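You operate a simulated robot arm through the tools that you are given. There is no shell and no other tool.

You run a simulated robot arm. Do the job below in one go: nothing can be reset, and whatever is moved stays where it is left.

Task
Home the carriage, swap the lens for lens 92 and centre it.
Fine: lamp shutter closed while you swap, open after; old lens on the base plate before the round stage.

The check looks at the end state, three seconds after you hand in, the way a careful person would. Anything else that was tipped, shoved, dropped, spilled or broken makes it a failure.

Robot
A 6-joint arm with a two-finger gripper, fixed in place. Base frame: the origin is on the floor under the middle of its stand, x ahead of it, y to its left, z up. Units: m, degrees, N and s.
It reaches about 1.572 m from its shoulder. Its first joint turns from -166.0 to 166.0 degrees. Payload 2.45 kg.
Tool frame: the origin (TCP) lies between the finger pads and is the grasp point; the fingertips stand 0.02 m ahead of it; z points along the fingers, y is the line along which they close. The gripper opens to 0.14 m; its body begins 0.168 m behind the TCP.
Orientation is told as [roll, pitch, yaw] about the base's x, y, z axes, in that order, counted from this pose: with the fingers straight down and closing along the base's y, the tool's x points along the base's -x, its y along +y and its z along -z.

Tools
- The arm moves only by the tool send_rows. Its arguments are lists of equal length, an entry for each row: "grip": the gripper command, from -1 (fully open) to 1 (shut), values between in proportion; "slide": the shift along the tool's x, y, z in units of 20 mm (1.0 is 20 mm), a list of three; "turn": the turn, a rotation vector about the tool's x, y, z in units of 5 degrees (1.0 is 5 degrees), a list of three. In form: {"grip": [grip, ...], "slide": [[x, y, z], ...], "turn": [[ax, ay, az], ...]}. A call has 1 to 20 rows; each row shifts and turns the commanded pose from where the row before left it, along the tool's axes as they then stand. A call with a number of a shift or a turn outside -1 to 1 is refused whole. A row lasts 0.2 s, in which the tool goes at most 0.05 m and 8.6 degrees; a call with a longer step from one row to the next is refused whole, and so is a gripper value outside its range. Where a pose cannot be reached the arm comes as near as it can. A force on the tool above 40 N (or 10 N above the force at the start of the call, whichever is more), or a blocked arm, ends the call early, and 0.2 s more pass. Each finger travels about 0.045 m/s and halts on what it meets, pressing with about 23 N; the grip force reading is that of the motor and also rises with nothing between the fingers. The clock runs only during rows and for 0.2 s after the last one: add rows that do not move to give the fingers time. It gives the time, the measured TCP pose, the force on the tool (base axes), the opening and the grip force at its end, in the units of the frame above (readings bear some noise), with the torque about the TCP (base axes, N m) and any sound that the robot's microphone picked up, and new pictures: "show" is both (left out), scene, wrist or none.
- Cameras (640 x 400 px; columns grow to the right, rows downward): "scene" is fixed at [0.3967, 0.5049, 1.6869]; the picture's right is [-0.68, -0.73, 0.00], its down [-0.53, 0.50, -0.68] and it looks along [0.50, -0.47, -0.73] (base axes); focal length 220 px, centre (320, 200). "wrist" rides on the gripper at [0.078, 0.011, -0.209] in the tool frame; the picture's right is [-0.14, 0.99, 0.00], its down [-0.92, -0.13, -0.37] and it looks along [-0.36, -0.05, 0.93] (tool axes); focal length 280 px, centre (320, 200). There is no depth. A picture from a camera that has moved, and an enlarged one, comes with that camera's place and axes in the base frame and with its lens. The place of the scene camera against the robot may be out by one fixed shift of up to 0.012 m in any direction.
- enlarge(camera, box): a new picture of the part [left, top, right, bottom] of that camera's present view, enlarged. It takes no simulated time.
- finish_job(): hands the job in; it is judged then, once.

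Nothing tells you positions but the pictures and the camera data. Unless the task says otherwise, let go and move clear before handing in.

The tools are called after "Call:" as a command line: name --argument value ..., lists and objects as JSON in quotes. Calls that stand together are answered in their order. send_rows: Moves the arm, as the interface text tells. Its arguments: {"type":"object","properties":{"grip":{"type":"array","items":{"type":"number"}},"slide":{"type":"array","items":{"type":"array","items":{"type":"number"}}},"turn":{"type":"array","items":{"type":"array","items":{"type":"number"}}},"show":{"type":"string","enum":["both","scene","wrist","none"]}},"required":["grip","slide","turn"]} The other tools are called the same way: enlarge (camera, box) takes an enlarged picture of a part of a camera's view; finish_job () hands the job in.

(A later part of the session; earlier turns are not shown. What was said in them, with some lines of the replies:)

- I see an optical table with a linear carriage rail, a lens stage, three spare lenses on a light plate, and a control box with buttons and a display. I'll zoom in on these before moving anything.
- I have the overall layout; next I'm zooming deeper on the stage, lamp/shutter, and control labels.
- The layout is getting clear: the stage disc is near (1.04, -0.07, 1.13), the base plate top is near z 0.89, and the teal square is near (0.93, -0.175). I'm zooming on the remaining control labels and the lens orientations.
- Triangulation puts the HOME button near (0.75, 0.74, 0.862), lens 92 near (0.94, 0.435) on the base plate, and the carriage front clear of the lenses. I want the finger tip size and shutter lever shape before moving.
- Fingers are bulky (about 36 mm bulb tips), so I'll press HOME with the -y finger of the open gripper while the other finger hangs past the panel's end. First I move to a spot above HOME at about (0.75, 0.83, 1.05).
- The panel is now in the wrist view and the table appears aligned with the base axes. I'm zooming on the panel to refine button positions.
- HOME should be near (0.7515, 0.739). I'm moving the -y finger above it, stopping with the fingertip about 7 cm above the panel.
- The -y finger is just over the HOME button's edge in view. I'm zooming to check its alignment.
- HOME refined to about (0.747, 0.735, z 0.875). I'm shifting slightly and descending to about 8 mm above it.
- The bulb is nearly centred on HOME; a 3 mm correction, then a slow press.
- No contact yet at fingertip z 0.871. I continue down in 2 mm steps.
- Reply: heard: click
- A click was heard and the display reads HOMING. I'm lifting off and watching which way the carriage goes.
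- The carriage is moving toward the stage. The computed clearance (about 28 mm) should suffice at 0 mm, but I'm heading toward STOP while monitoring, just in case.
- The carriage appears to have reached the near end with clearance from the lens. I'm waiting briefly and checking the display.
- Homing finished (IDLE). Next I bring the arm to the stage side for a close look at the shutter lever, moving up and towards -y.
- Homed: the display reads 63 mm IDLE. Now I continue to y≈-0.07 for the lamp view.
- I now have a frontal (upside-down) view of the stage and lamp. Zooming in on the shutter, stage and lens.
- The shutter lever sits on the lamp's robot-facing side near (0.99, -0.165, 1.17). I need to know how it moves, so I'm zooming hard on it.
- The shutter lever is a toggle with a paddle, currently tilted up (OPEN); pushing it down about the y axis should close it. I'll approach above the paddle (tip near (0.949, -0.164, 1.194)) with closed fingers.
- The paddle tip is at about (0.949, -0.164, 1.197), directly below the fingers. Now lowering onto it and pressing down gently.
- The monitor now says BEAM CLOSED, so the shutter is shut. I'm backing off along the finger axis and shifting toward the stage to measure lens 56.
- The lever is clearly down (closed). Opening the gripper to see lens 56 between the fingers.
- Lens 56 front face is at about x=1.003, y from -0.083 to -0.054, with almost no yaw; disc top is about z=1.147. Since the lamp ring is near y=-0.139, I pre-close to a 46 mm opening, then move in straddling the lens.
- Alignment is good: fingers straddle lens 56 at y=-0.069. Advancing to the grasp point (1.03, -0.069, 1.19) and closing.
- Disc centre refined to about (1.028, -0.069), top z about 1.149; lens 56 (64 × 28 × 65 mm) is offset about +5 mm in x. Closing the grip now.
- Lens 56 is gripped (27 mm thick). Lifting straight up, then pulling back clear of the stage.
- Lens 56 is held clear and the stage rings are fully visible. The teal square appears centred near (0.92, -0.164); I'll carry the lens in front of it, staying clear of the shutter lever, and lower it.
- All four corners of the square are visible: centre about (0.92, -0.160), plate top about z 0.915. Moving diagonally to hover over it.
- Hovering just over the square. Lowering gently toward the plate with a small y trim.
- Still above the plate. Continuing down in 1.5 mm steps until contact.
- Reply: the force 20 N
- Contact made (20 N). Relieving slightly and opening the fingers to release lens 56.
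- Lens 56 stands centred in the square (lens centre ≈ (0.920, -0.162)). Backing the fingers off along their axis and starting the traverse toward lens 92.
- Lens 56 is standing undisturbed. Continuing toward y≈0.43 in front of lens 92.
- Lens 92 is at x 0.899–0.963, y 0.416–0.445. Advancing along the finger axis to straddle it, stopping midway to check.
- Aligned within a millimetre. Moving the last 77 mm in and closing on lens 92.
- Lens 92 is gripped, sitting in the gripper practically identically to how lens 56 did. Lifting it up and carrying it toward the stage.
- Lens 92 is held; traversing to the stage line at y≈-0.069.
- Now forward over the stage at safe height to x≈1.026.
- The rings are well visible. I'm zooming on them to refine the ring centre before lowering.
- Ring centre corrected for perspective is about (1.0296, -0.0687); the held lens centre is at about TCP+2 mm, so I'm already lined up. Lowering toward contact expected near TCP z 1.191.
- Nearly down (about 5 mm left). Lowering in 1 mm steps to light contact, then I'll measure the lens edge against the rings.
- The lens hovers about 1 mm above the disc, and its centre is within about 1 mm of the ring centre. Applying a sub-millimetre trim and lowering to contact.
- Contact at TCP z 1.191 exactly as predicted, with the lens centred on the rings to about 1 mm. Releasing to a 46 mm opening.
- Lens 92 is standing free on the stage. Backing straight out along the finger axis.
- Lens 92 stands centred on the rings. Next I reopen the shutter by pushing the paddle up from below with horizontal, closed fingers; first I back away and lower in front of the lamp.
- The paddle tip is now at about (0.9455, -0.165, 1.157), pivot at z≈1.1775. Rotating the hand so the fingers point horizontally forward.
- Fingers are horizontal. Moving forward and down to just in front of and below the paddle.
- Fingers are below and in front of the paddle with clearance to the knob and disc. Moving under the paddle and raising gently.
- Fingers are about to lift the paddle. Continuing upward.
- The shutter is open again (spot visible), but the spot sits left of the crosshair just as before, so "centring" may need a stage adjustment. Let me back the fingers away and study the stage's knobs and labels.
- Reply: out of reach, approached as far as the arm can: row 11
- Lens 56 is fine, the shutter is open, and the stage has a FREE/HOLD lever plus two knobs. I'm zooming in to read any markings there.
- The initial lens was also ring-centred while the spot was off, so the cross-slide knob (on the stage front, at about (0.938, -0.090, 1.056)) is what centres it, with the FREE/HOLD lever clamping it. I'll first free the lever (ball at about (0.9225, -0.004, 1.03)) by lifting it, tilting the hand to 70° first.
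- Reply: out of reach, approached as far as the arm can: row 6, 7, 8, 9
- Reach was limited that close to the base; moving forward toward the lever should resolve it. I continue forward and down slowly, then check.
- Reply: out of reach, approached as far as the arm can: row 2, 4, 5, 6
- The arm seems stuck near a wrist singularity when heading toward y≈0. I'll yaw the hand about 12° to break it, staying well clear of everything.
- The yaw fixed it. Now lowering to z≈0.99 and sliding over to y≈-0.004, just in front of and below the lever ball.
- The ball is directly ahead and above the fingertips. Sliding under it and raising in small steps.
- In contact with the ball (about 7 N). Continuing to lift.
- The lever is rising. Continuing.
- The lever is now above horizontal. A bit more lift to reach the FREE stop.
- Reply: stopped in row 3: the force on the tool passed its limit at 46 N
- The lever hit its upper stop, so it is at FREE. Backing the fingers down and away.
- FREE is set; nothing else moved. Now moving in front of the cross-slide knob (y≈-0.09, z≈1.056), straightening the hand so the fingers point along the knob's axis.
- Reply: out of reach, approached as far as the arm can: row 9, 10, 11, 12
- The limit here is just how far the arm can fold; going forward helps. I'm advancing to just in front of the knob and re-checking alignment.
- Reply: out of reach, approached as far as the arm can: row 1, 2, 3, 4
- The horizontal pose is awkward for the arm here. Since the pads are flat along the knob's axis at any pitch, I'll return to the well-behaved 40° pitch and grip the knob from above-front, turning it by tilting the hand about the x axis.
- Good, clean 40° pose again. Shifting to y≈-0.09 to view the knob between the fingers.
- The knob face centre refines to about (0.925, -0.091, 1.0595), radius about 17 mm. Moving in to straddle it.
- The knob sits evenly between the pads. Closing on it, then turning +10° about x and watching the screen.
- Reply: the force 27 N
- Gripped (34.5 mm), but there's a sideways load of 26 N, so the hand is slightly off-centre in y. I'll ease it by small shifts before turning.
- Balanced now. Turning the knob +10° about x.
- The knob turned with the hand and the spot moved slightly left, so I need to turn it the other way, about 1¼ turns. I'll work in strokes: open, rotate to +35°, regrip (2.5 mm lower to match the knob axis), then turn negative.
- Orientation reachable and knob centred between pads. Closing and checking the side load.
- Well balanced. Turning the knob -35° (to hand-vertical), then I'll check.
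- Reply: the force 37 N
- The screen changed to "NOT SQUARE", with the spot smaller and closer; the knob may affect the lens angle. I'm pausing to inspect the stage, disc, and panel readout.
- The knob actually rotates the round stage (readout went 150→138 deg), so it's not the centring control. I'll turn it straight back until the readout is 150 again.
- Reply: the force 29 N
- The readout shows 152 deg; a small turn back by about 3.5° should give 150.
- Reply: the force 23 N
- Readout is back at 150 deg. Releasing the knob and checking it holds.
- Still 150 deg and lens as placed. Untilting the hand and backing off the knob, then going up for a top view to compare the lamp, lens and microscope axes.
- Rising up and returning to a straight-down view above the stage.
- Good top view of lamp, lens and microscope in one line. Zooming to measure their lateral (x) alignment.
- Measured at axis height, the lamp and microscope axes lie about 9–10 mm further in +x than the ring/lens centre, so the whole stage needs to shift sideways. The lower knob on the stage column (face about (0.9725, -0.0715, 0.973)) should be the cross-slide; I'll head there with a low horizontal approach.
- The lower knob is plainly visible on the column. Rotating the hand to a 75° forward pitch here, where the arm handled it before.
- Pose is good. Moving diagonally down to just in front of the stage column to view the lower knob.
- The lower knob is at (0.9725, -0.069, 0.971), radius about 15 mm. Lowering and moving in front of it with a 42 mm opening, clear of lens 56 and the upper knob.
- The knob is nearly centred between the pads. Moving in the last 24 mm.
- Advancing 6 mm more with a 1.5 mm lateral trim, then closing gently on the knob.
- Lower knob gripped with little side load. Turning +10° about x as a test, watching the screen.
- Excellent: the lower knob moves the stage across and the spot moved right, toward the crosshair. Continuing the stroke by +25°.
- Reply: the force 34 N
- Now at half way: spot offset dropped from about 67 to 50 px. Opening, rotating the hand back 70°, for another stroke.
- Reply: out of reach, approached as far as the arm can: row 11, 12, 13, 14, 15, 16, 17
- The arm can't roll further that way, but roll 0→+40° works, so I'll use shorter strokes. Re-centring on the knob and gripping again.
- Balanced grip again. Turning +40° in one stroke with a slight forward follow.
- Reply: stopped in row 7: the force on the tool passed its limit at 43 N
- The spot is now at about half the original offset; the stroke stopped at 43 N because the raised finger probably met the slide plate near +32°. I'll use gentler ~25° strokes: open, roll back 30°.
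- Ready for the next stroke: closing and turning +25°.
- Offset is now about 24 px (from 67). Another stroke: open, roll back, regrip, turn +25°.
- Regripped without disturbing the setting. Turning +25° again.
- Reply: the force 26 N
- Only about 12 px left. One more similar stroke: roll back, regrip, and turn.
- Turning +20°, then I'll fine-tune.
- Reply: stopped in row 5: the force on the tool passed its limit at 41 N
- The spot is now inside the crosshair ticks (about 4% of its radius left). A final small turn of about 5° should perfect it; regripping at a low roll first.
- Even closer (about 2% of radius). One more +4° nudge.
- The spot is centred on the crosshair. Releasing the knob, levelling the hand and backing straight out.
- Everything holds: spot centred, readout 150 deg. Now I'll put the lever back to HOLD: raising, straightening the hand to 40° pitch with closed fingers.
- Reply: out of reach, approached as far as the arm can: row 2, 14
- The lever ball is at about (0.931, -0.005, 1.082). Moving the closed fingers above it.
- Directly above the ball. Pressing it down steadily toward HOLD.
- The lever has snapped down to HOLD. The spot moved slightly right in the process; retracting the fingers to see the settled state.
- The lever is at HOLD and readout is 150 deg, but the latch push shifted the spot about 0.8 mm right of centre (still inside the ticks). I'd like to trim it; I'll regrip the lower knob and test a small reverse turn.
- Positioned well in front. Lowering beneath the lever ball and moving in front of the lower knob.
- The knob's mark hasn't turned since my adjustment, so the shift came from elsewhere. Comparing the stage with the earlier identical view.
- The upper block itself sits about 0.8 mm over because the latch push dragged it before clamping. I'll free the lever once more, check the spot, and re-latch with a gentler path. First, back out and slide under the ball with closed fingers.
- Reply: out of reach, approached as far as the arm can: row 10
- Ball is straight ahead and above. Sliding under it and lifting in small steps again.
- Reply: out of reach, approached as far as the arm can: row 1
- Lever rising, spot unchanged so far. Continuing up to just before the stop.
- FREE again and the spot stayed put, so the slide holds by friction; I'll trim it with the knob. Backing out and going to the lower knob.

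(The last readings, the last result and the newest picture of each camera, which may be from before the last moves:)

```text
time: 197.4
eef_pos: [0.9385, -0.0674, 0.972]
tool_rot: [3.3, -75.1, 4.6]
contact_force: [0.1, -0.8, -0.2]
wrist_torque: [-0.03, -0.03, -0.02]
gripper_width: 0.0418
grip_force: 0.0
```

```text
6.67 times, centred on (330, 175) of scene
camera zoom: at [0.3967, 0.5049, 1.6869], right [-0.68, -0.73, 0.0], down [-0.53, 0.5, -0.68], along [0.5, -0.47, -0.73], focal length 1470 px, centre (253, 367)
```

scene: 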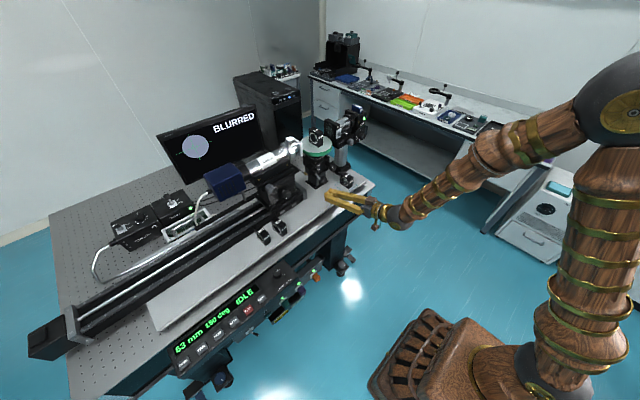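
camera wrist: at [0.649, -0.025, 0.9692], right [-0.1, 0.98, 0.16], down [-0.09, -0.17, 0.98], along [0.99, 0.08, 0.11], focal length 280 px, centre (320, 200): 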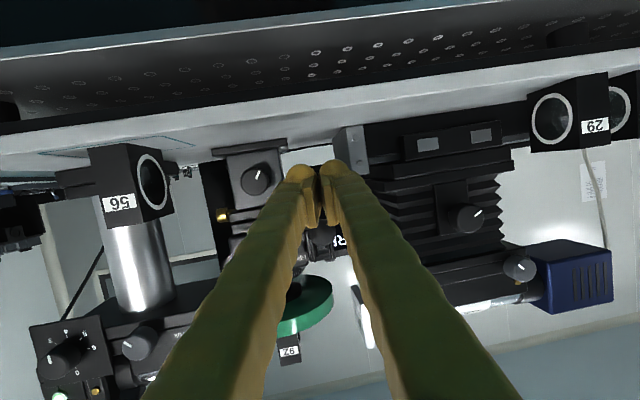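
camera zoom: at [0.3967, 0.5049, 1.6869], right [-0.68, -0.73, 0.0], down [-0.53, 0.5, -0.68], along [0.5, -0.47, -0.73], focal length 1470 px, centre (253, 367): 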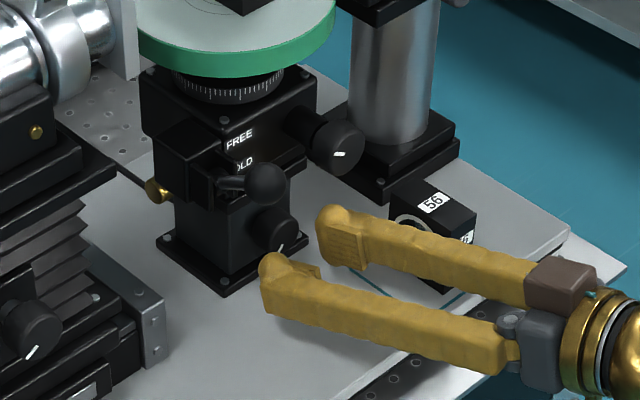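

Knob visible between the fingers; moving in, rolling +13° open, then gripping.

Call:
send_rows --grip '[0.4, 0.4, 0.371, 0.371, 0.371, 0.371, 0.6, 1, 1, 1]' --slide '[[-0.21, -0.15, 0.775], [-0.21, -0.15, 0.775], [0, 0, 0], [0, 0, 0], [0, 0, 0], [0, 0, 0], [0, 0, 0], [0, 0, 0], [0, 0, 0], [0, 0, 0]]' --turn '[[0, 0, 0], [0, 0, 0], [-0.223, -0.113, 0.83], [-0.223, -0.113, 0.83], [-0.223, -0.113, 0.83], [0, 0, 0], [0, 0, 0], [0, 0, 0], [0, 0, 0], [0, 0, 0]]' --show "none"

Call:
enlarge --camera "wrist" --box '[220, 100, 420, 240]'

Call:
enlarge --camera "scene" --box '[165, 120, 225, 170]'

```text
time: 198.3
eef_pos: [0.9711, -0.0695, 0.9721]
tool_rot: [27.2, -74.4, -18.2]
contact_force: [-10.8, -0.2, 5.7]
wrist_torque: [-0.17, -0.22, -0.33]
gripper_width: 0.0424
grip_force: 0.0
stopped in row 4: the force on the tool passed its limit at 41 N (the readings are from after the stop); the commanded pose is now the measured one
```

```text
2.86 times, centred on (320, 170) of wrist
camera zoom: at [0.7512, -0.0859, 0.9497], right [-0.1, 0.96, 0.25], down [-0.1, -0.26, 0.96], along [0.99, 0.07, 0.12], focal length 801 px, centre (320, 286)
```

zoom: 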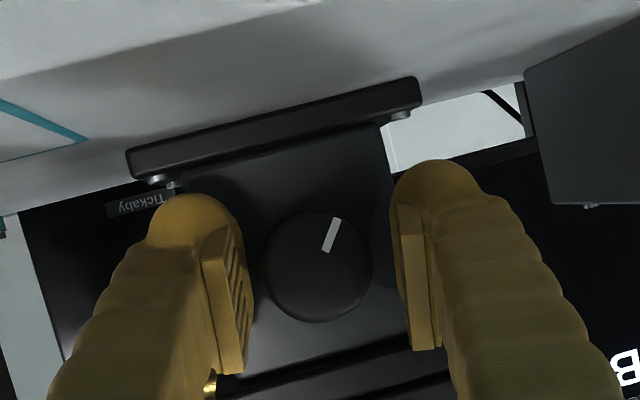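

```text
8.00 times, centred on (195, 145) of scene
camera zoom: at [0.3967, 0.5049, 1.6869], right [-0.68, -0.73, 0.0], down [-0.53, 0.5, -0.68], along [0.5, -0.47, -0.73], focal length 1764 px, centre (1320, 640)
```

zoom: 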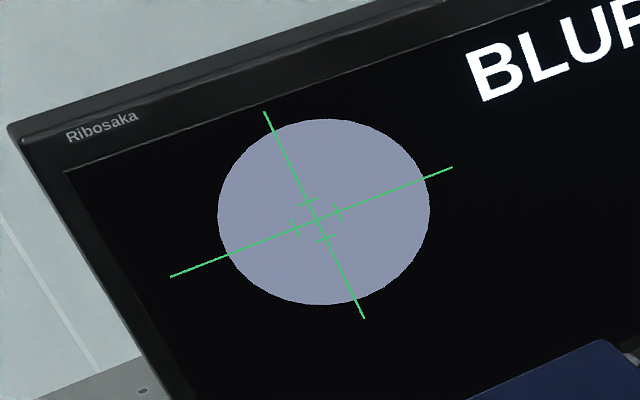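

An open fingertip pressed the fixed column; nothing moved. Backing off 4 mm, finishing the roll, then gripping.

Call:
send_rows --grip '[0.371, 0.371, 0.371, 0.371, 0.6, 1, 1, 1]' --slide '[[0.06, 0.03, -0.22], [0, 0, 0], [0, 0, 0], [0, 0, 0], [0, 0, 0], [0, 0, 0], [0, 0, 0], [0, 0, 0]]' --turn '[[0, 0, 0], [-0.16, -0.08, 0.6], [-0.16, -0.08, 0.6], [0, 0, 0], [0, 0, 0], [0, 0, 0], [0, 0, 0], [0, 0, 0]]' --show "none"

Call:
enlarge --camera "wrist" --box '[220, 100, 420, 240]'

Call:
enlarge --camera "scene" --box '[165, 120, 225, 170]'

```text
time: 200.1
eef_pos: [0.9665, -0.0689, 0.9733]
tool_rot: [45.9, -71.4, -36.4]
contact_force: [5.7, -14.6, -3.2]
wrist_torque: [-0.02, 0.09, -0.43]
gripper_width: 0.0316
grip_force: 45.2
```

```text
2.86 times, centred on (320, 170) of wrist
camera zoom: at [0.7469, -0.0844, 0.9478], right [-0.1, 0.93, 0.36], down [-0.1, -0.37, 0.93], along [0.99, 0.06, 0.13], focal length 801 px, centre (320, 286)
```

zoom: 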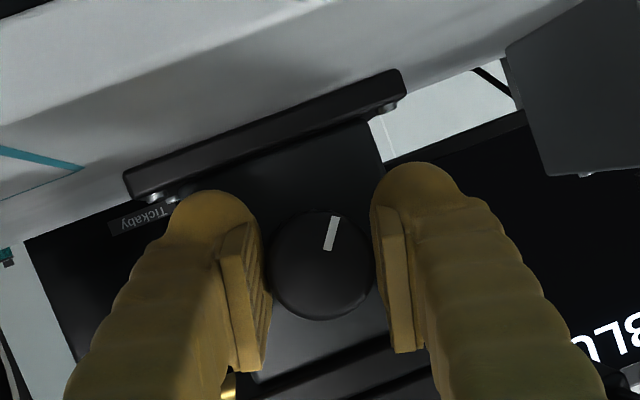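

```text
8.00 times, centred on (195, 145) of scene
camera zoom: at [0.3967, 0.5049, 1.6869], right [-0.68, -0.73, 0.0], down [-0.53, 0.5, -0.68], along [0.5, -0.47, -0.73], focal length 1764 px, centre (1320, 640)
```

zoom: 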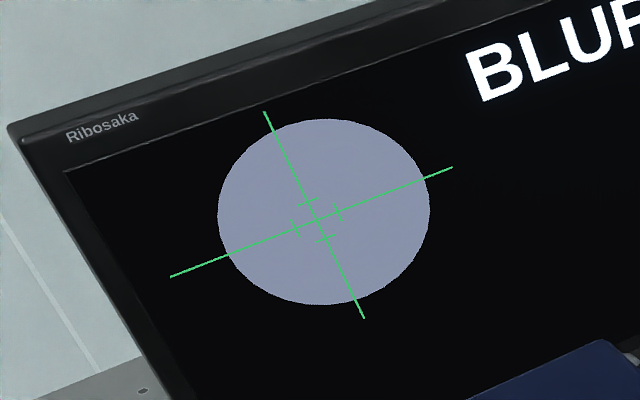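

Gripped. Turning the knob back about -12°.

Call:
send_rows --grip '[1, 1, 1, 1, 1]' --slide '[[0, 0, 0], [0, 0, 0], [0, 0, 0], [0, 0, 0], [0, 0, 0]]' --turn '[[0.205, 0.104, -0.766], [0.205, 0.104, -0.766], [0.205, 0.104, -0.766], [0, 0, 0], [0, 0, 0]]' --show "none"

Call:
enlarge --camera "scene" --box '[165, 120, 225, 170]'

Call:
enlarge --camera "wrist" --box '[220, 100, 420, 240]'

```text
time: 201.3
eef_pos: [0.9666, -0.0697, 0.973]
tool_rot: [5.4, -75.2, 2.7]
contact_force: [-12.9, -29.5, 6.3]
wrist_torque: [0.01, -0.01, -0.71]
gripper_width: 0.0312
grip_force: 44.9
```

```text
8.00 times, centred on (195, 145) of scene
camera zoom: at [0.3967, 0.5049, 1.6869], right [-0.68, -0.73, 0.0], down [-0.53, 0.5, -0.68], along [0.5, -0.47, -0.73], focal length 1764 px, centre (1320, 640)
```

zoom: 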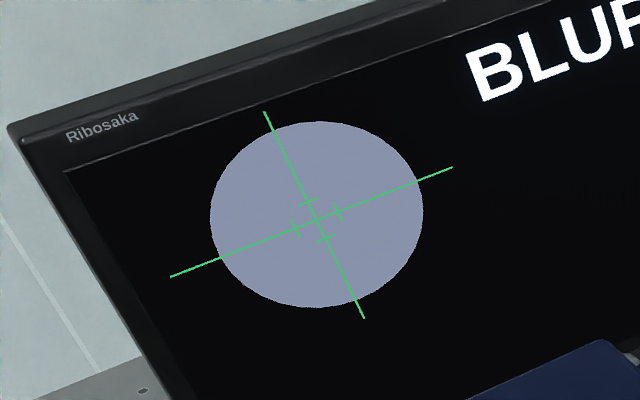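

```text
2.86 times, centred on (320, 170) of wrist
camera zoom: at [0.747, -0.0892, 0.9511], right [-0.1, 0.98, 0.16], down [-0.1, -0.17, 0.98], along [0.99, 0.08, 0.12], focal length 801 px, centre (320, 286)
```

zoom: 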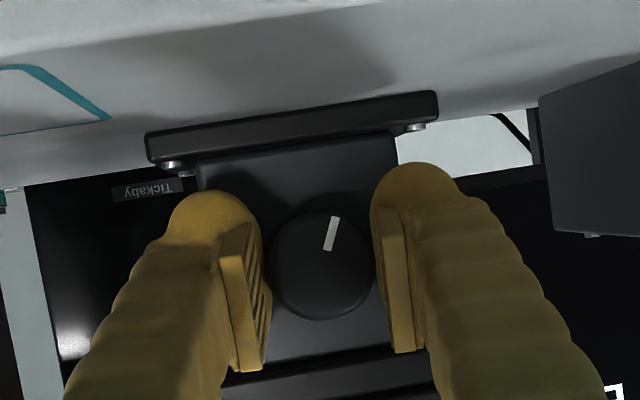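

Offset is down to about 0.25 mm. I'll take one more -11° stroke to pre-compensate for the latch push: reopen, roll up, regrip.

Call:
send_rows --grip '[0.8, 0.5, 0.371, 0.371, 0.371, 0.371, 0.371, 0.6, 1, 1, 1]' --slide '[[0, 0, 0], [0, 0, 0], [0, -0.04, 0], [0, 0, 0], [0, 0, 0], [0, 0, 0], [0, 0, 0], [0, 0, 0], [0, 0, 0], [0, 0, 0], [0, 0, 0]]' --turn '[[0, 0, 0], [0, 0, 0], [0, 0, 0], [-0.205, -0.104, 0.766], [-0.205, -0.104, 0.766], [-0.205, -0.104, 0.766], [0, 0, 0], [0, 0, 0], [0, 0, 0], [0, 0, 0], [0, 0, 0]]' --show "none"

Call:
enlarge --camera "scene" --box '[165, 120, 225, 170]'

```text
time: 203.7
eef_pos: [0.9674, -0.0692, 0.9734]
tool_rot: [46.0, -71.3, -36.4]
contact_force: [3.7, -6.1, -0.9]
wrist_torque: [-0.03, 0.01, -0.4]
gripper_width: 0.0313
grip_force: 44.6
```

```text
8.00 times, centred on (195, 145) of scene
camera zoom: at [0.3967, 0.5049, 1.6869], right [-0.68, -0.73, 0.0], down [-0.53, 0.5, -0.68], along [0.5, -0.47, -0.73], focal length 1764 px, centre (1320, 640)
```

zoom: 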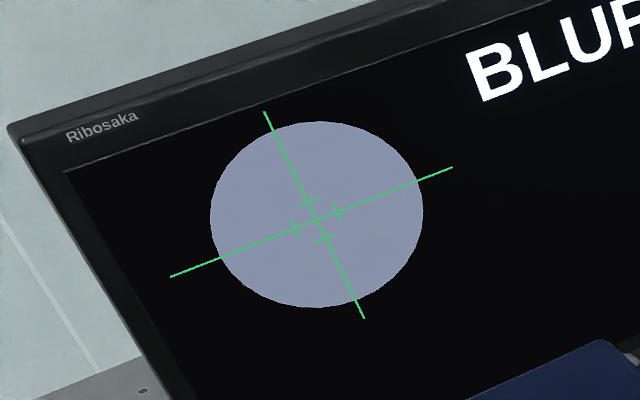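

Call:
send_rows --grip '[1, 1, 1, 1, 1]' --slide '[[0, 0, 0], [0, 0, 0], [0, 0, 0], [0, 0, 0], [0, 0, 0]]' --turn '[[0.19, 0.096, -0.71], [0.19, 0.096, -0.71], [0.19, 0.096, -0.71], [0, 0, 0], [0, 0, 0]]' --show "none"

Call:
enlarge --camera "scene" --box '[165, 120, 225, 170]'

```text
time: 204.9
eef_pos: [0.9677, -0.0688, 0.9725]
tool_rot: [8.7, -75.1, -0.4]
contact_force: [-9.9, -14.6, 5.6]
wrist_torque: [0.04, -0.02, -0.52]
gripper_width: 0.0311
grip_force: 45.3
```

```text
8.00 times, centred on (195, 145) of scene
camera zoom: at [0.3967, 0.5049, 1.6869], right [-0.68, -0.73, 0.0], down [-0.53, 0.5, -0.68], along [0.5, -0.47, -0.73], focal length 1764 px, centre (1320, 640)
```

zoom: 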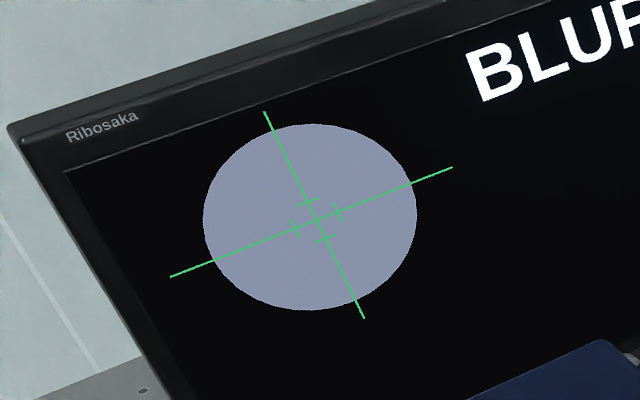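

The spot is now about 0.3 mm left of centre, a good pre-bias. Releasing and backing out, then going above the lever.

Call:
send_rows --grip '[0.8, 0.5, 0.371, 0.371, 0.371, 0.371, 0.371, 0.371, 0.371, 1, 1, 1, 1, 1, 1, 1, 1, 1]' --slide '[[0, 0, 0], [0, 0, 0], [0, 0, 0], [0.2568, 0.13, -0.958], [0.2568, 0.13, -0.958], [0.2568, 0.13, -0.958], [0.2568, 0.13, -0.958], [0.2568, 0.13, -0.958], [0.2568, 0.13, -0.958], [-0.9, 0, -0.24], [-0.9, 0, -0.24], [-0.9, 0, -0.24], [-0.9, 0, -0.24], [-0.9, 0, -0.24], [-0.9, 0, -0.24], [-0.9, 0, -0.24], [-0.9, 0, -0.24], [0, 0, 0]]' --turn '[[0, 0, 0], [0, 0, 0], [0, 0, 0], [0, 0, 0], [0, 0, 0], [0, 0, 0], [0, 0, 0], [0, 0, 0], [0, 0, 0], [0, 0, 0], [0, 0, 0], [0, 0, 0], [0, 0, 0], [0, 0, 0], [0, 0, 0], [0, 0, 0], [0, 0, 0], [0, 0, 0]]'

Call:
enlarge --camera "scene" --box '[165, 120, 225, 170]'

```text
time: 208.7
eef_pos: [0.8482, -0.0762, 1.1224]
tool_rot: [8.7, -75.2, -0.4]
contact_force: [0.2, 0.3, -0.1]
wrist_torque: [0.0, -0.01, -0.05]
gripper_width: 0.0
grip_force: 23.3
camera wrist: at [0.6268, -0.0964, 1.1001], right [-0.1, 0.98, 0.17], down [-0.1, -0.18, 0.98], along [0.99, 0.08, 0.12], focal length 280 px, centre (320, 200)
```

scene: 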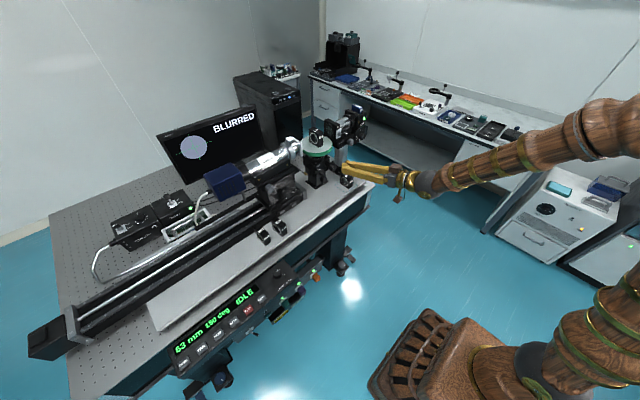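
wrist: 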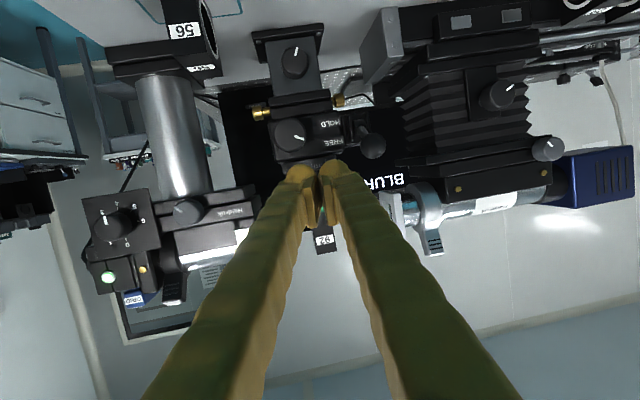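

```text
8.00 times, centred on (195, 145) of scene
camera zoom: at [0.3967, 0.5049, 1.6869], right [-0.68, -0.73, 0.0], down [-0.53, 0.5, -0.68], along [0.5, -0.47, -0.73], focal length 1764 px, centre (1320, 640)
```

zoom: 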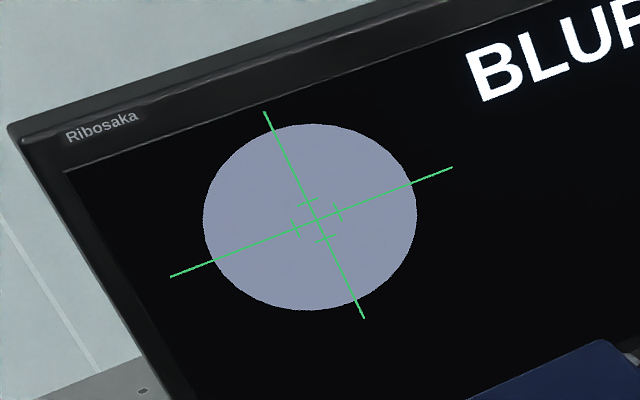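

Stable. Re-orienting the hand to 44° pitch for the lever press.

Call:
send_rows --grip '[1, 1, 1, 1, 1, 1, 1, 1, 1, 1]' --slide '[[-0.3, 0, -0.3], [-0.3, 0, -0.3], [0, 0, 0], [0, 0, 0], [0, 0, 0], [0, 0, 0], [0, 0, 0], [0, 0, 0], [0, 0, 0], [0, 0, 0]]' --turn '[[0.5, 0.5, 0], [0.5, 0.7, 0], [0.5, 1, 0], [0.24, 1, 0], [0, 1, 0], [0, 1, 0], [0, 1, 0], [0, 0, 0], [0, 0, 0], [0, 0, 0]]' --show "wrist"

Call:
enlarge --camera "wrist" --box '[220, 80, 420, 240]'

```text
time: 210.9
eef_pos: [0.8419, -0.0703, 1.1378]
tool_rot: [0.2, -50.2, 1.0]
contact_force: [0.0, 0.1, -0.1]
wrist_torque: [0.03, 0.01, 0.01]
gripper_width: 0.0
grip_force: 23.6
out of reach, approached as far as the arm can: row 6, 7
camera wrist: at [0.6313, -0.0627, 1.2122], right [0.07, 0.99, 0.11], down [0.31, -0.12, 0.94], along [0.95, -0.03, -0.32], focal length 280 px, centre (320, 200)
```

wrist: 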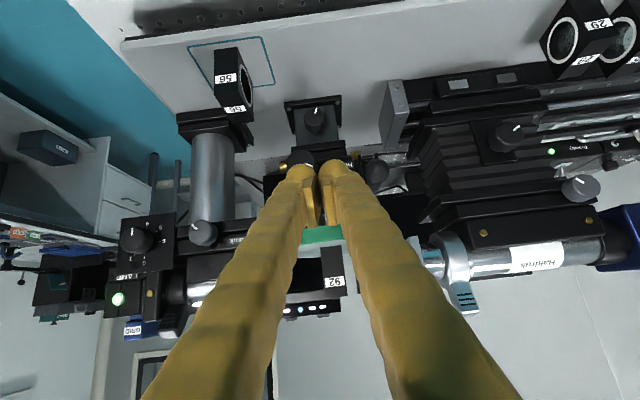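

```text
2.50 times, centred on (320, 160) of wrist
camera zoom: at [0.6313, -0.0627, 1.2122], right [0.07, 0.99, 0.11], down [0.31, -0.12, 0.94], along [0.95, -0.03, -0.32], focal length 701 px, centre (320, 300)
```

zoom: 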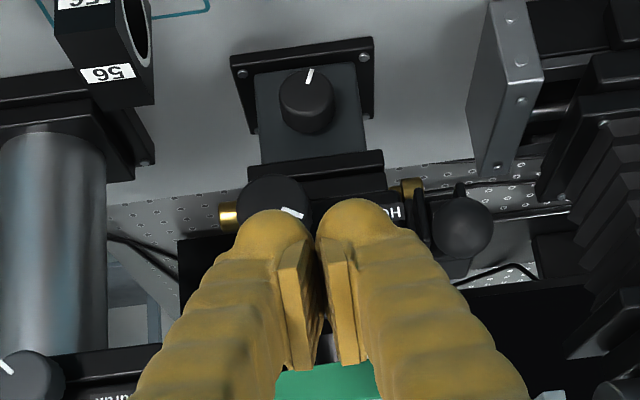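

Moving above the ball.

Call:
send_rows --grip '[1, 1, 1, 1, 1, 1]' --slide '[[-0.615, 0, -0.51], [-0.605, 0.797, 0.9625], [-0.605, 0.797, 0.9625], [-0.605, 0.797, 0.9625], [-0.605, 0.797, 0.9625], [0, 0, 0]]' --turn '[[0, 0, 0], [0, 0, 0], [0, 0, 0], [0, 0, 0], [0, 0, 0], [0, 0, 0]]' --show "wrist"

Call:
enlarge --camera "wrist" --box '[220, 80, 420, 240]'

Call:
enlarge --camera "scene" --box '[296, 145, 352, 190]'

```text
time: 212.3
eef_pos: [0.9305, -0.0044, 1.1378]
tool_rot: [-0.4, -47.4, 0.8]
contact_force: [0.1, -0.8, -0.1]
wrist_torque: [0.0, 0.02, 0.04]
gripper_width: 0.0
grip_force: 23.1
camera wrist: at [0.725, 0.0056, 1.222], right [0.08, 0.99, 0.1], down [0.35, -0.12, 0.93], along [0.93, -0.04, -0.36], focal length 280 px, centre (320, 200)
```

wrist: 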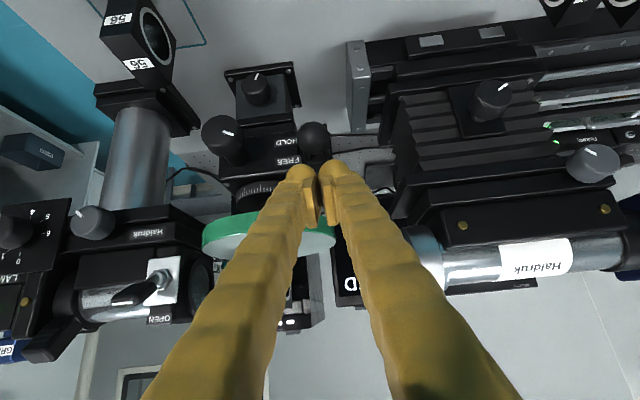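

```text
2.50 times, centred on (320, 160) of wrist
camera zoom: at [0.725, 0.0056, 1.222], right [0.08, 0.99, 0.1], down [0.35, -0.12, 0.93], along [0.93, -0.04, -0.36], focal length 701 px, centre (320, 300)
```

zoom: 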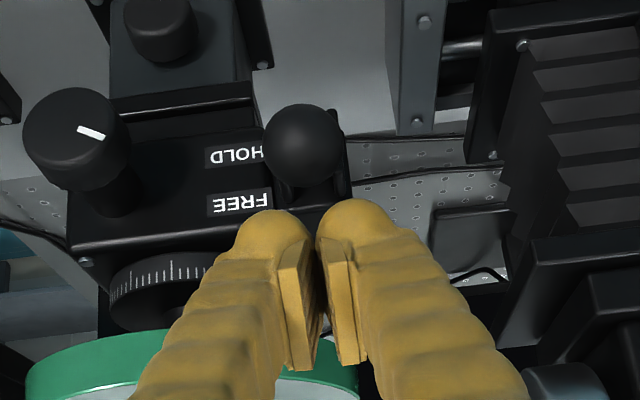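

```text
8.89 times, centred on (324, 168) of scene
camera zoom: at [0.3967, 0.5049, 1.6869], right [-0.68, -0.73, 0.0], down [-0.53, 0.5, -0.68], along [0.5, -0.47, -0.73], focal length 1960 px, centre (284, 489)
```

zoom: 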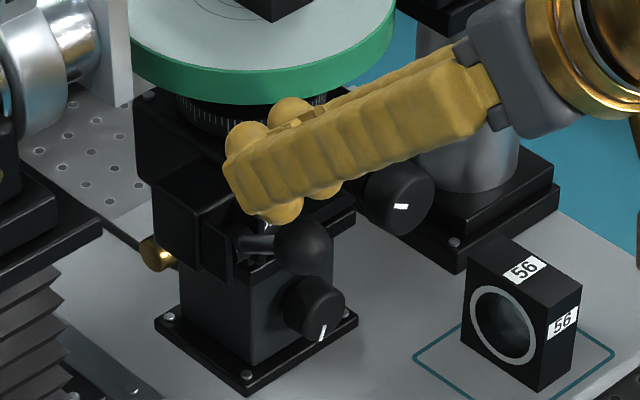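

Pressing the lever down again, this time following the ball's arc so the stage isn't dragged.

Call:
send_rows --grip '[1, 1, 1, 1, 1, 1, 1, 1, 1, 1, 1, 1, 1]' --slide '[[0.162, 0, 0.149], [0.162, 0, 0.149], [0.162, 0, 0.149], [0.162, 0, 0.149], [0.162, 0, 0.149], [0.222, 0, 0.054], [0.208, 0, 0.069], [0.198, 0, 0.08], [0.188, 0, 0.091], [0.174, 0, 0.106], [0.164, 0, 0.117], [0.154, 0, 0.128], [0.147, 0, 0.1355]]' --turn '[[0, 0, 0], [0, 0, 0], [0, 0, 0], [0, 0, 0], [0, 0, 0], [0, 0, 0], [0, 0, 0], [0, 0, 0], [0, 0, 0], [0, 0, 0], [0, 0, 0], [0, 0, 0], [0, 0, 0]]' --show "none"

Call:
enlarge --camera "scene" --box '[296, 145, 352, 190]'

Call:
enlarge --camera "scene" --box '[165, 120, 225, 170]'

```text
time: 215.1
eef_pos: [0.9223, -0.0052, 1.0843]
tool_rot: [-0.4, -47.3, 0.9]
contact_force: [-0.5, 0.6, 0.3]
wrist_torque: [0.01, 0.01, 0.0]
gripper_width: 0.0
grip_force: 29.5
```

```text
8.89 times, centred on (324, 168) of scene
camera zoom: at [0.3967, 0.5049, 1.6869], right [-0.68, -0.73, 0.0], down [-0.53, 0.5, -0.68], along [0.5, -0.47, -0.73], focal length 1960 px, centre (284, 489)
```

zoom: 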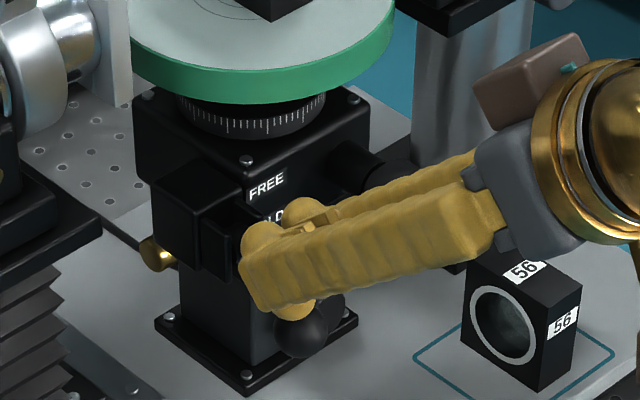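

```text
8.00 times, centred on (195, 145) of scene
camera zoom: at [0.3967, 0.5049, 1.6869], right [-0.68, -0.73, 0.0], down [-0.53, 0.5, -0.68], along [0.5, -0.47, -0.73], focal length 1764 px, centre (1320, 640)
```

zoom: 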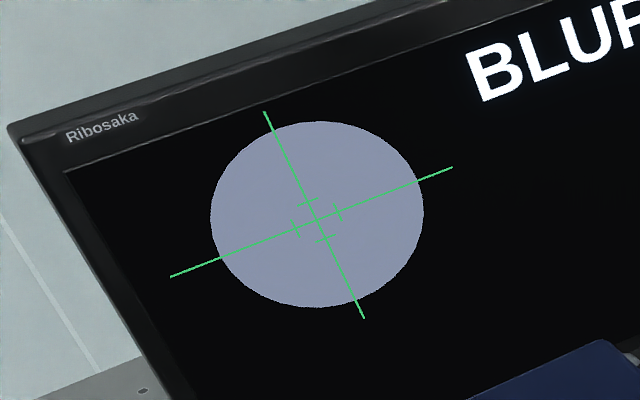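

The lever is at HOLD with the spot only about 0.25 mm from centre. Retracting the fingers clear.

Call:
send_rows --grip '[1, 1, 1, 1, 1, 1, 1, 1, 1, 1, 1, 1, 1]' --slide '[[-0.18, 0, -0.17], [-0.36, 0, -0.34], [0, 0, -1], [0, 0, -1], [0, 0, -1], [0, 0, -1], [0, 0, -1], [0, 0, -1], [0, 0, -1], [0, 0, -1], [0, 0, -1], [0, 0, -1], [0, 0, 0]]' --turn '[[0, 0, 0], [0, 0, 0], [0, 0, 0], [0, 0, 0], [0, 0, 0], [0, 0, 0], [0, 0, 0], [0, 0, 0], [0, 0, 0], [0, 0, 0], [0, 0, 0], [0, 0, 0], [0, 0, 0]]'

Call:
enlarge --camera "scene" --box '[165, 120, 225, 170]'

Call:
enlarge --camera "scene" --box '[290, 110, 390, 205]'

Call:
enlarge --camera "scene" --box '[160, 220, 330, 370]'

Call:
enlarge --camera "scene" --box '[296, 120, 336, 155]'

```text
time: 217.9
eef_pos: [0.7743, -0.0041, 1.2333]
tool_rot: [-0.5, -47.3, 0.8]
contact_force: [0.5, 0.1, 0.2]
wrist_torque: [-0.02, 0.01, 0.03]
gripper_width: 0.0001
grip_force: 29.4
camera wrist: at [0.5694, 0.0055, 1.3172], right [0.08, 0.99, 0.1], down [0.35, -0.12, 0.93], along [0.93, -0.04, -0.36], focal length 280 px, centre (320, 200)
```

scene: 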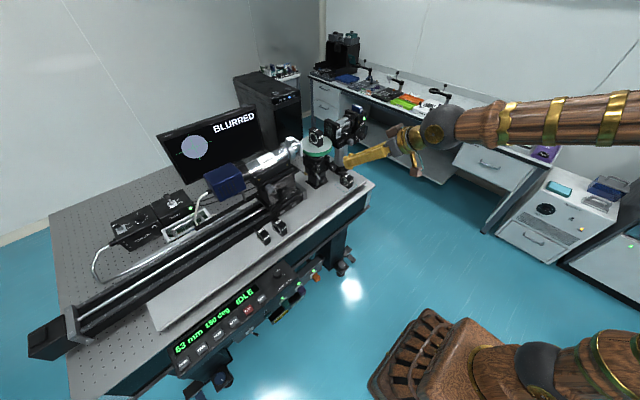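
wrist: 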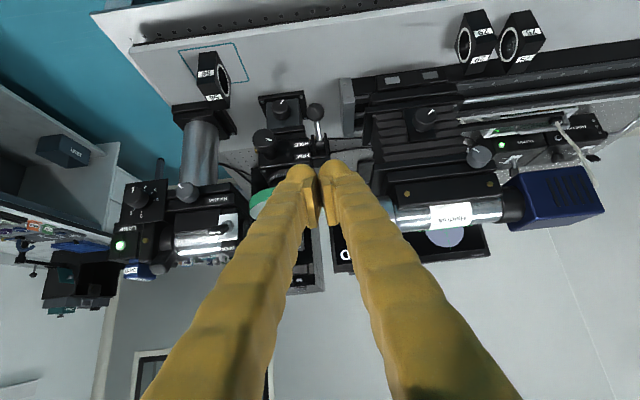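

```text
8.00 times, centred on (195, 145) of scene
camera zoom: at [0.3967, 0.5049, 1.6869], right [-0.68, -0.73, 0.0], down [-0.53, 0.5, -0.68], along [0.5, -0.47, -0.73], focal length 1764 px, centre (1320, 640)
```

zoom: 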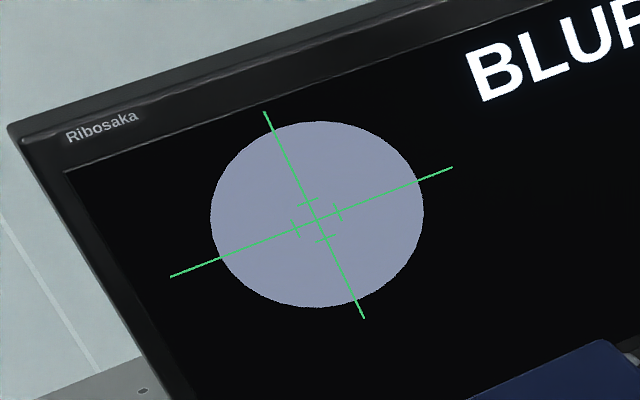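

```text
4.21 times, centred on (340, 158) of scene
camera zoom: at [0.3967, 0.5049, 1.6869], right [-0.68, -0.73, 0.0], down [-0.53, 0.5, -0.68], along [0.5, -0.47, -0.73], focal length 928 px, centre (236, 379)
```

zoom: 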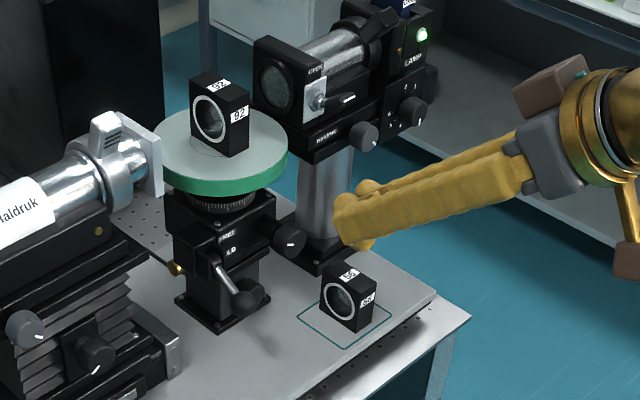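

```text
2.67 times, centred on (245, 295) of scene
camera zoom: at [0.3967, 0.5049, 1.6869], right [-0.68, -0.73, 0.0], down [-0.53, 0.5, -0.68], along [0.5, -0.47, -0.73], focal length 588 px, centre (520, -53)
```

zoom: 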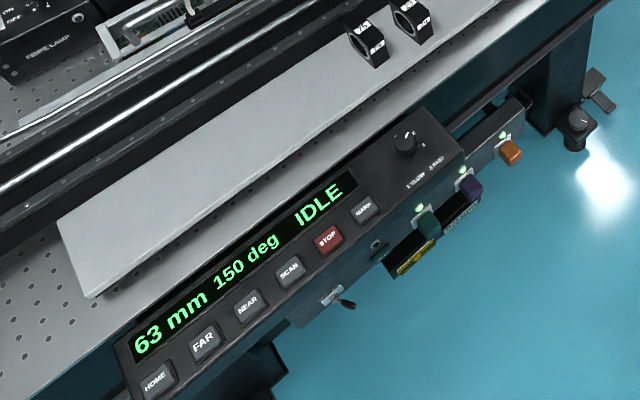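

```text
11.43 times, centred on (316, 138) of scene
camera zoom: at [0.3967, 0.5049, 1.6869], right [-0.68, -0.73, 0.0], down [-0.53, 0.5, -0.68], along [0.5, -0.47, -0.73], focal length 2519 px, centre (366, 914)
```

zoom: 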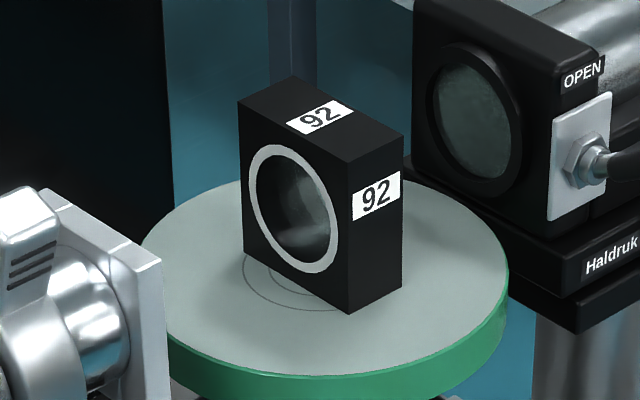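

All looks right: 63 mm / 150 deg / IDLE, lever at HOLD, shutter open, lens 56 in the square, lens 92 centred. Moving the arm well clear before handing in.

Call:
send_rows --grip '[1, 1, 1, 1, 1, 1, 1, 1, 1, 1, 1, 1]' --slide '[[0, 0, -1], [0, 0, -1], [0, 0, -1], [-0.5, 0, -1], [-0.5, 0, -1], [-0.5, 0, -1], [-0.5, 0, -1], [-0.5, 0, -1], [0, 0, 0], [0, 0, 0], [0, 0, 0], [0, 0, 0]]' --turn '[[0, 0, 0], [0, 0, 0], [0, 0, 0], [0, 0, 0], [0, 0, 0], [0, 0, 0], [0, 0, 0], [0, 0, 0], [0, 0, 0], [0, 0, 0], [0, 0, 0], [0, 0, 0]]'

Call:
enlarge --camera "scene" --box '[150, 95, 280, 195]'

Call:
enlarge --camera "scene" --box '[220, 100, 400, 270]'

```text
time: 220.5
eef_pos: [0.6925, -0.0056, 1.379]
tool_rot: [-0.4, -47.3, 0.9]
contact_force: [-0.4, 0.2, 0.2]
wrist_torque: [0.01, 0.01, -0.02]
gripper_width: 0.0002
grip_force: 29.3
camera wrist: at [0.4865, 0.004, 1.4624], right [0.08, 0.99, 0.1], down [0.35, -0.12, 0.93], along [0.93, -0.04, -0.36], focal length 280 px, centre (320, 200)
```

scene: 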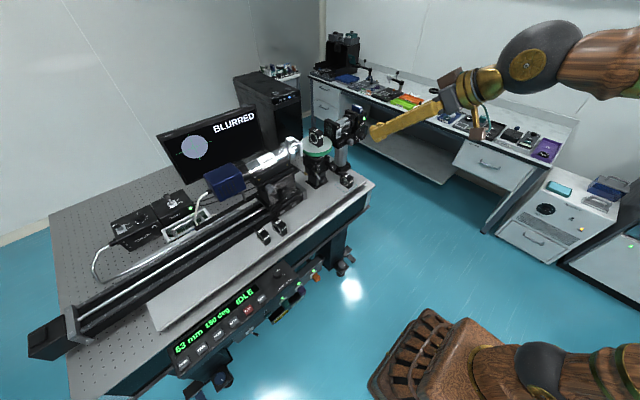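
wrist: 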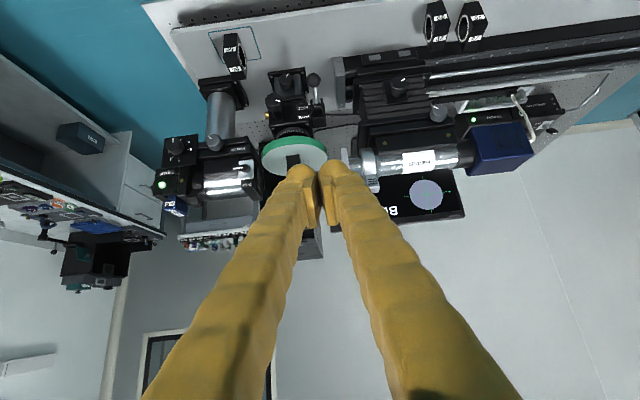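

```text
4.00 times, centred on (215, 145) of scene
camera zoom: at [0.3967, 0.5049, 1.6869], right [-0.68, -0.73, 0.0], down [-0.53, 0.5, -0.68], along [0.5, -0.47, -0.73], focal length 882 px, centre (740, 420)
```

zoom: 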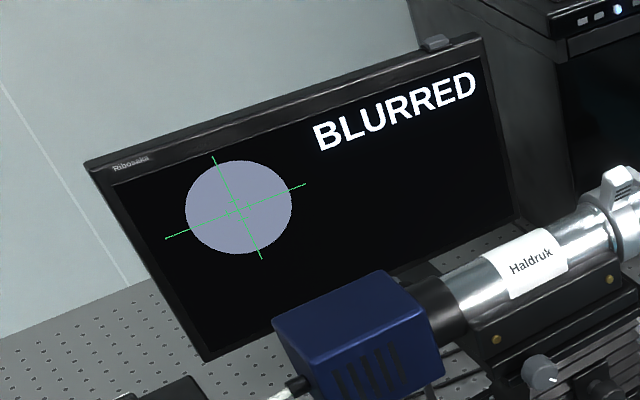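

```text
2.35 times, centred on (310, 185) of scene
camera zoom: at [0.3967, 0.5049, 1.6869], right [-0.68, -0.73, 0.0], down [-0.53, 0.5, -0.68], along [0.5, -0.47, -0.73], focal length 519 px, centre (344, 235)
```

zoom: 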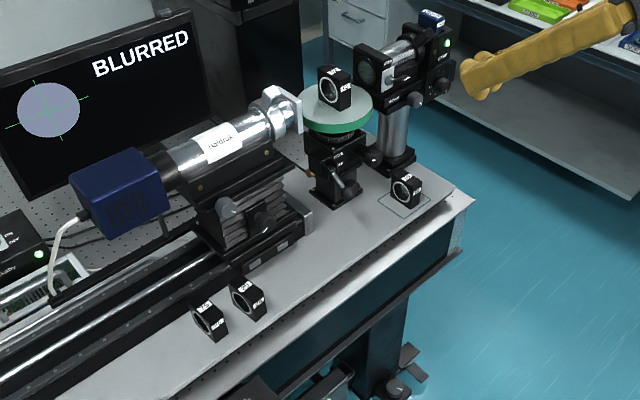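

The carriage is homed, lens 92 is centred with the stage clamped at 150 deg, and the shutter is open. Lens 56 stands in the marked square and the arm is clear, so I'm handing in.

Call:
finish_job

```text
The job is handed in.
```

The job is handed in: the carriage is homed, lens 92 is on the round stage and centred, and lens 56 stands on the base plate inside the teal outlined square in front of the stage.

- **Carriage:** I pressed HOME. The panel reads 63 mm, 150 deg, IDLE.
- **Shutter:** it was closed while I swapped the lenses and is open again now.
- **Centring:** I moved the stage across with its lower knob until the spot on the monitor sat on the crosshair. It is about 0.25 mm off centre by my estimate from the picture, well inside the tick marks. Lens 92 itself stands within about 1 mm of the centre of the engraved rings.
- **Stage angle:** while looking for the centring control I turned the upper knob, which rotated the stage to 138 deg. I turned it back to 150 deg and it held.
- **Stage clamp:** I moved the FREE/HOLD lever to FREE to make these adjustments, and it is back at HOLD.

The monitor still says BLURRED. You asked for the carriage homed rather than focused, so I left it there. Lenses 29 and 75 were not touched, and the arm is clear of the bench.
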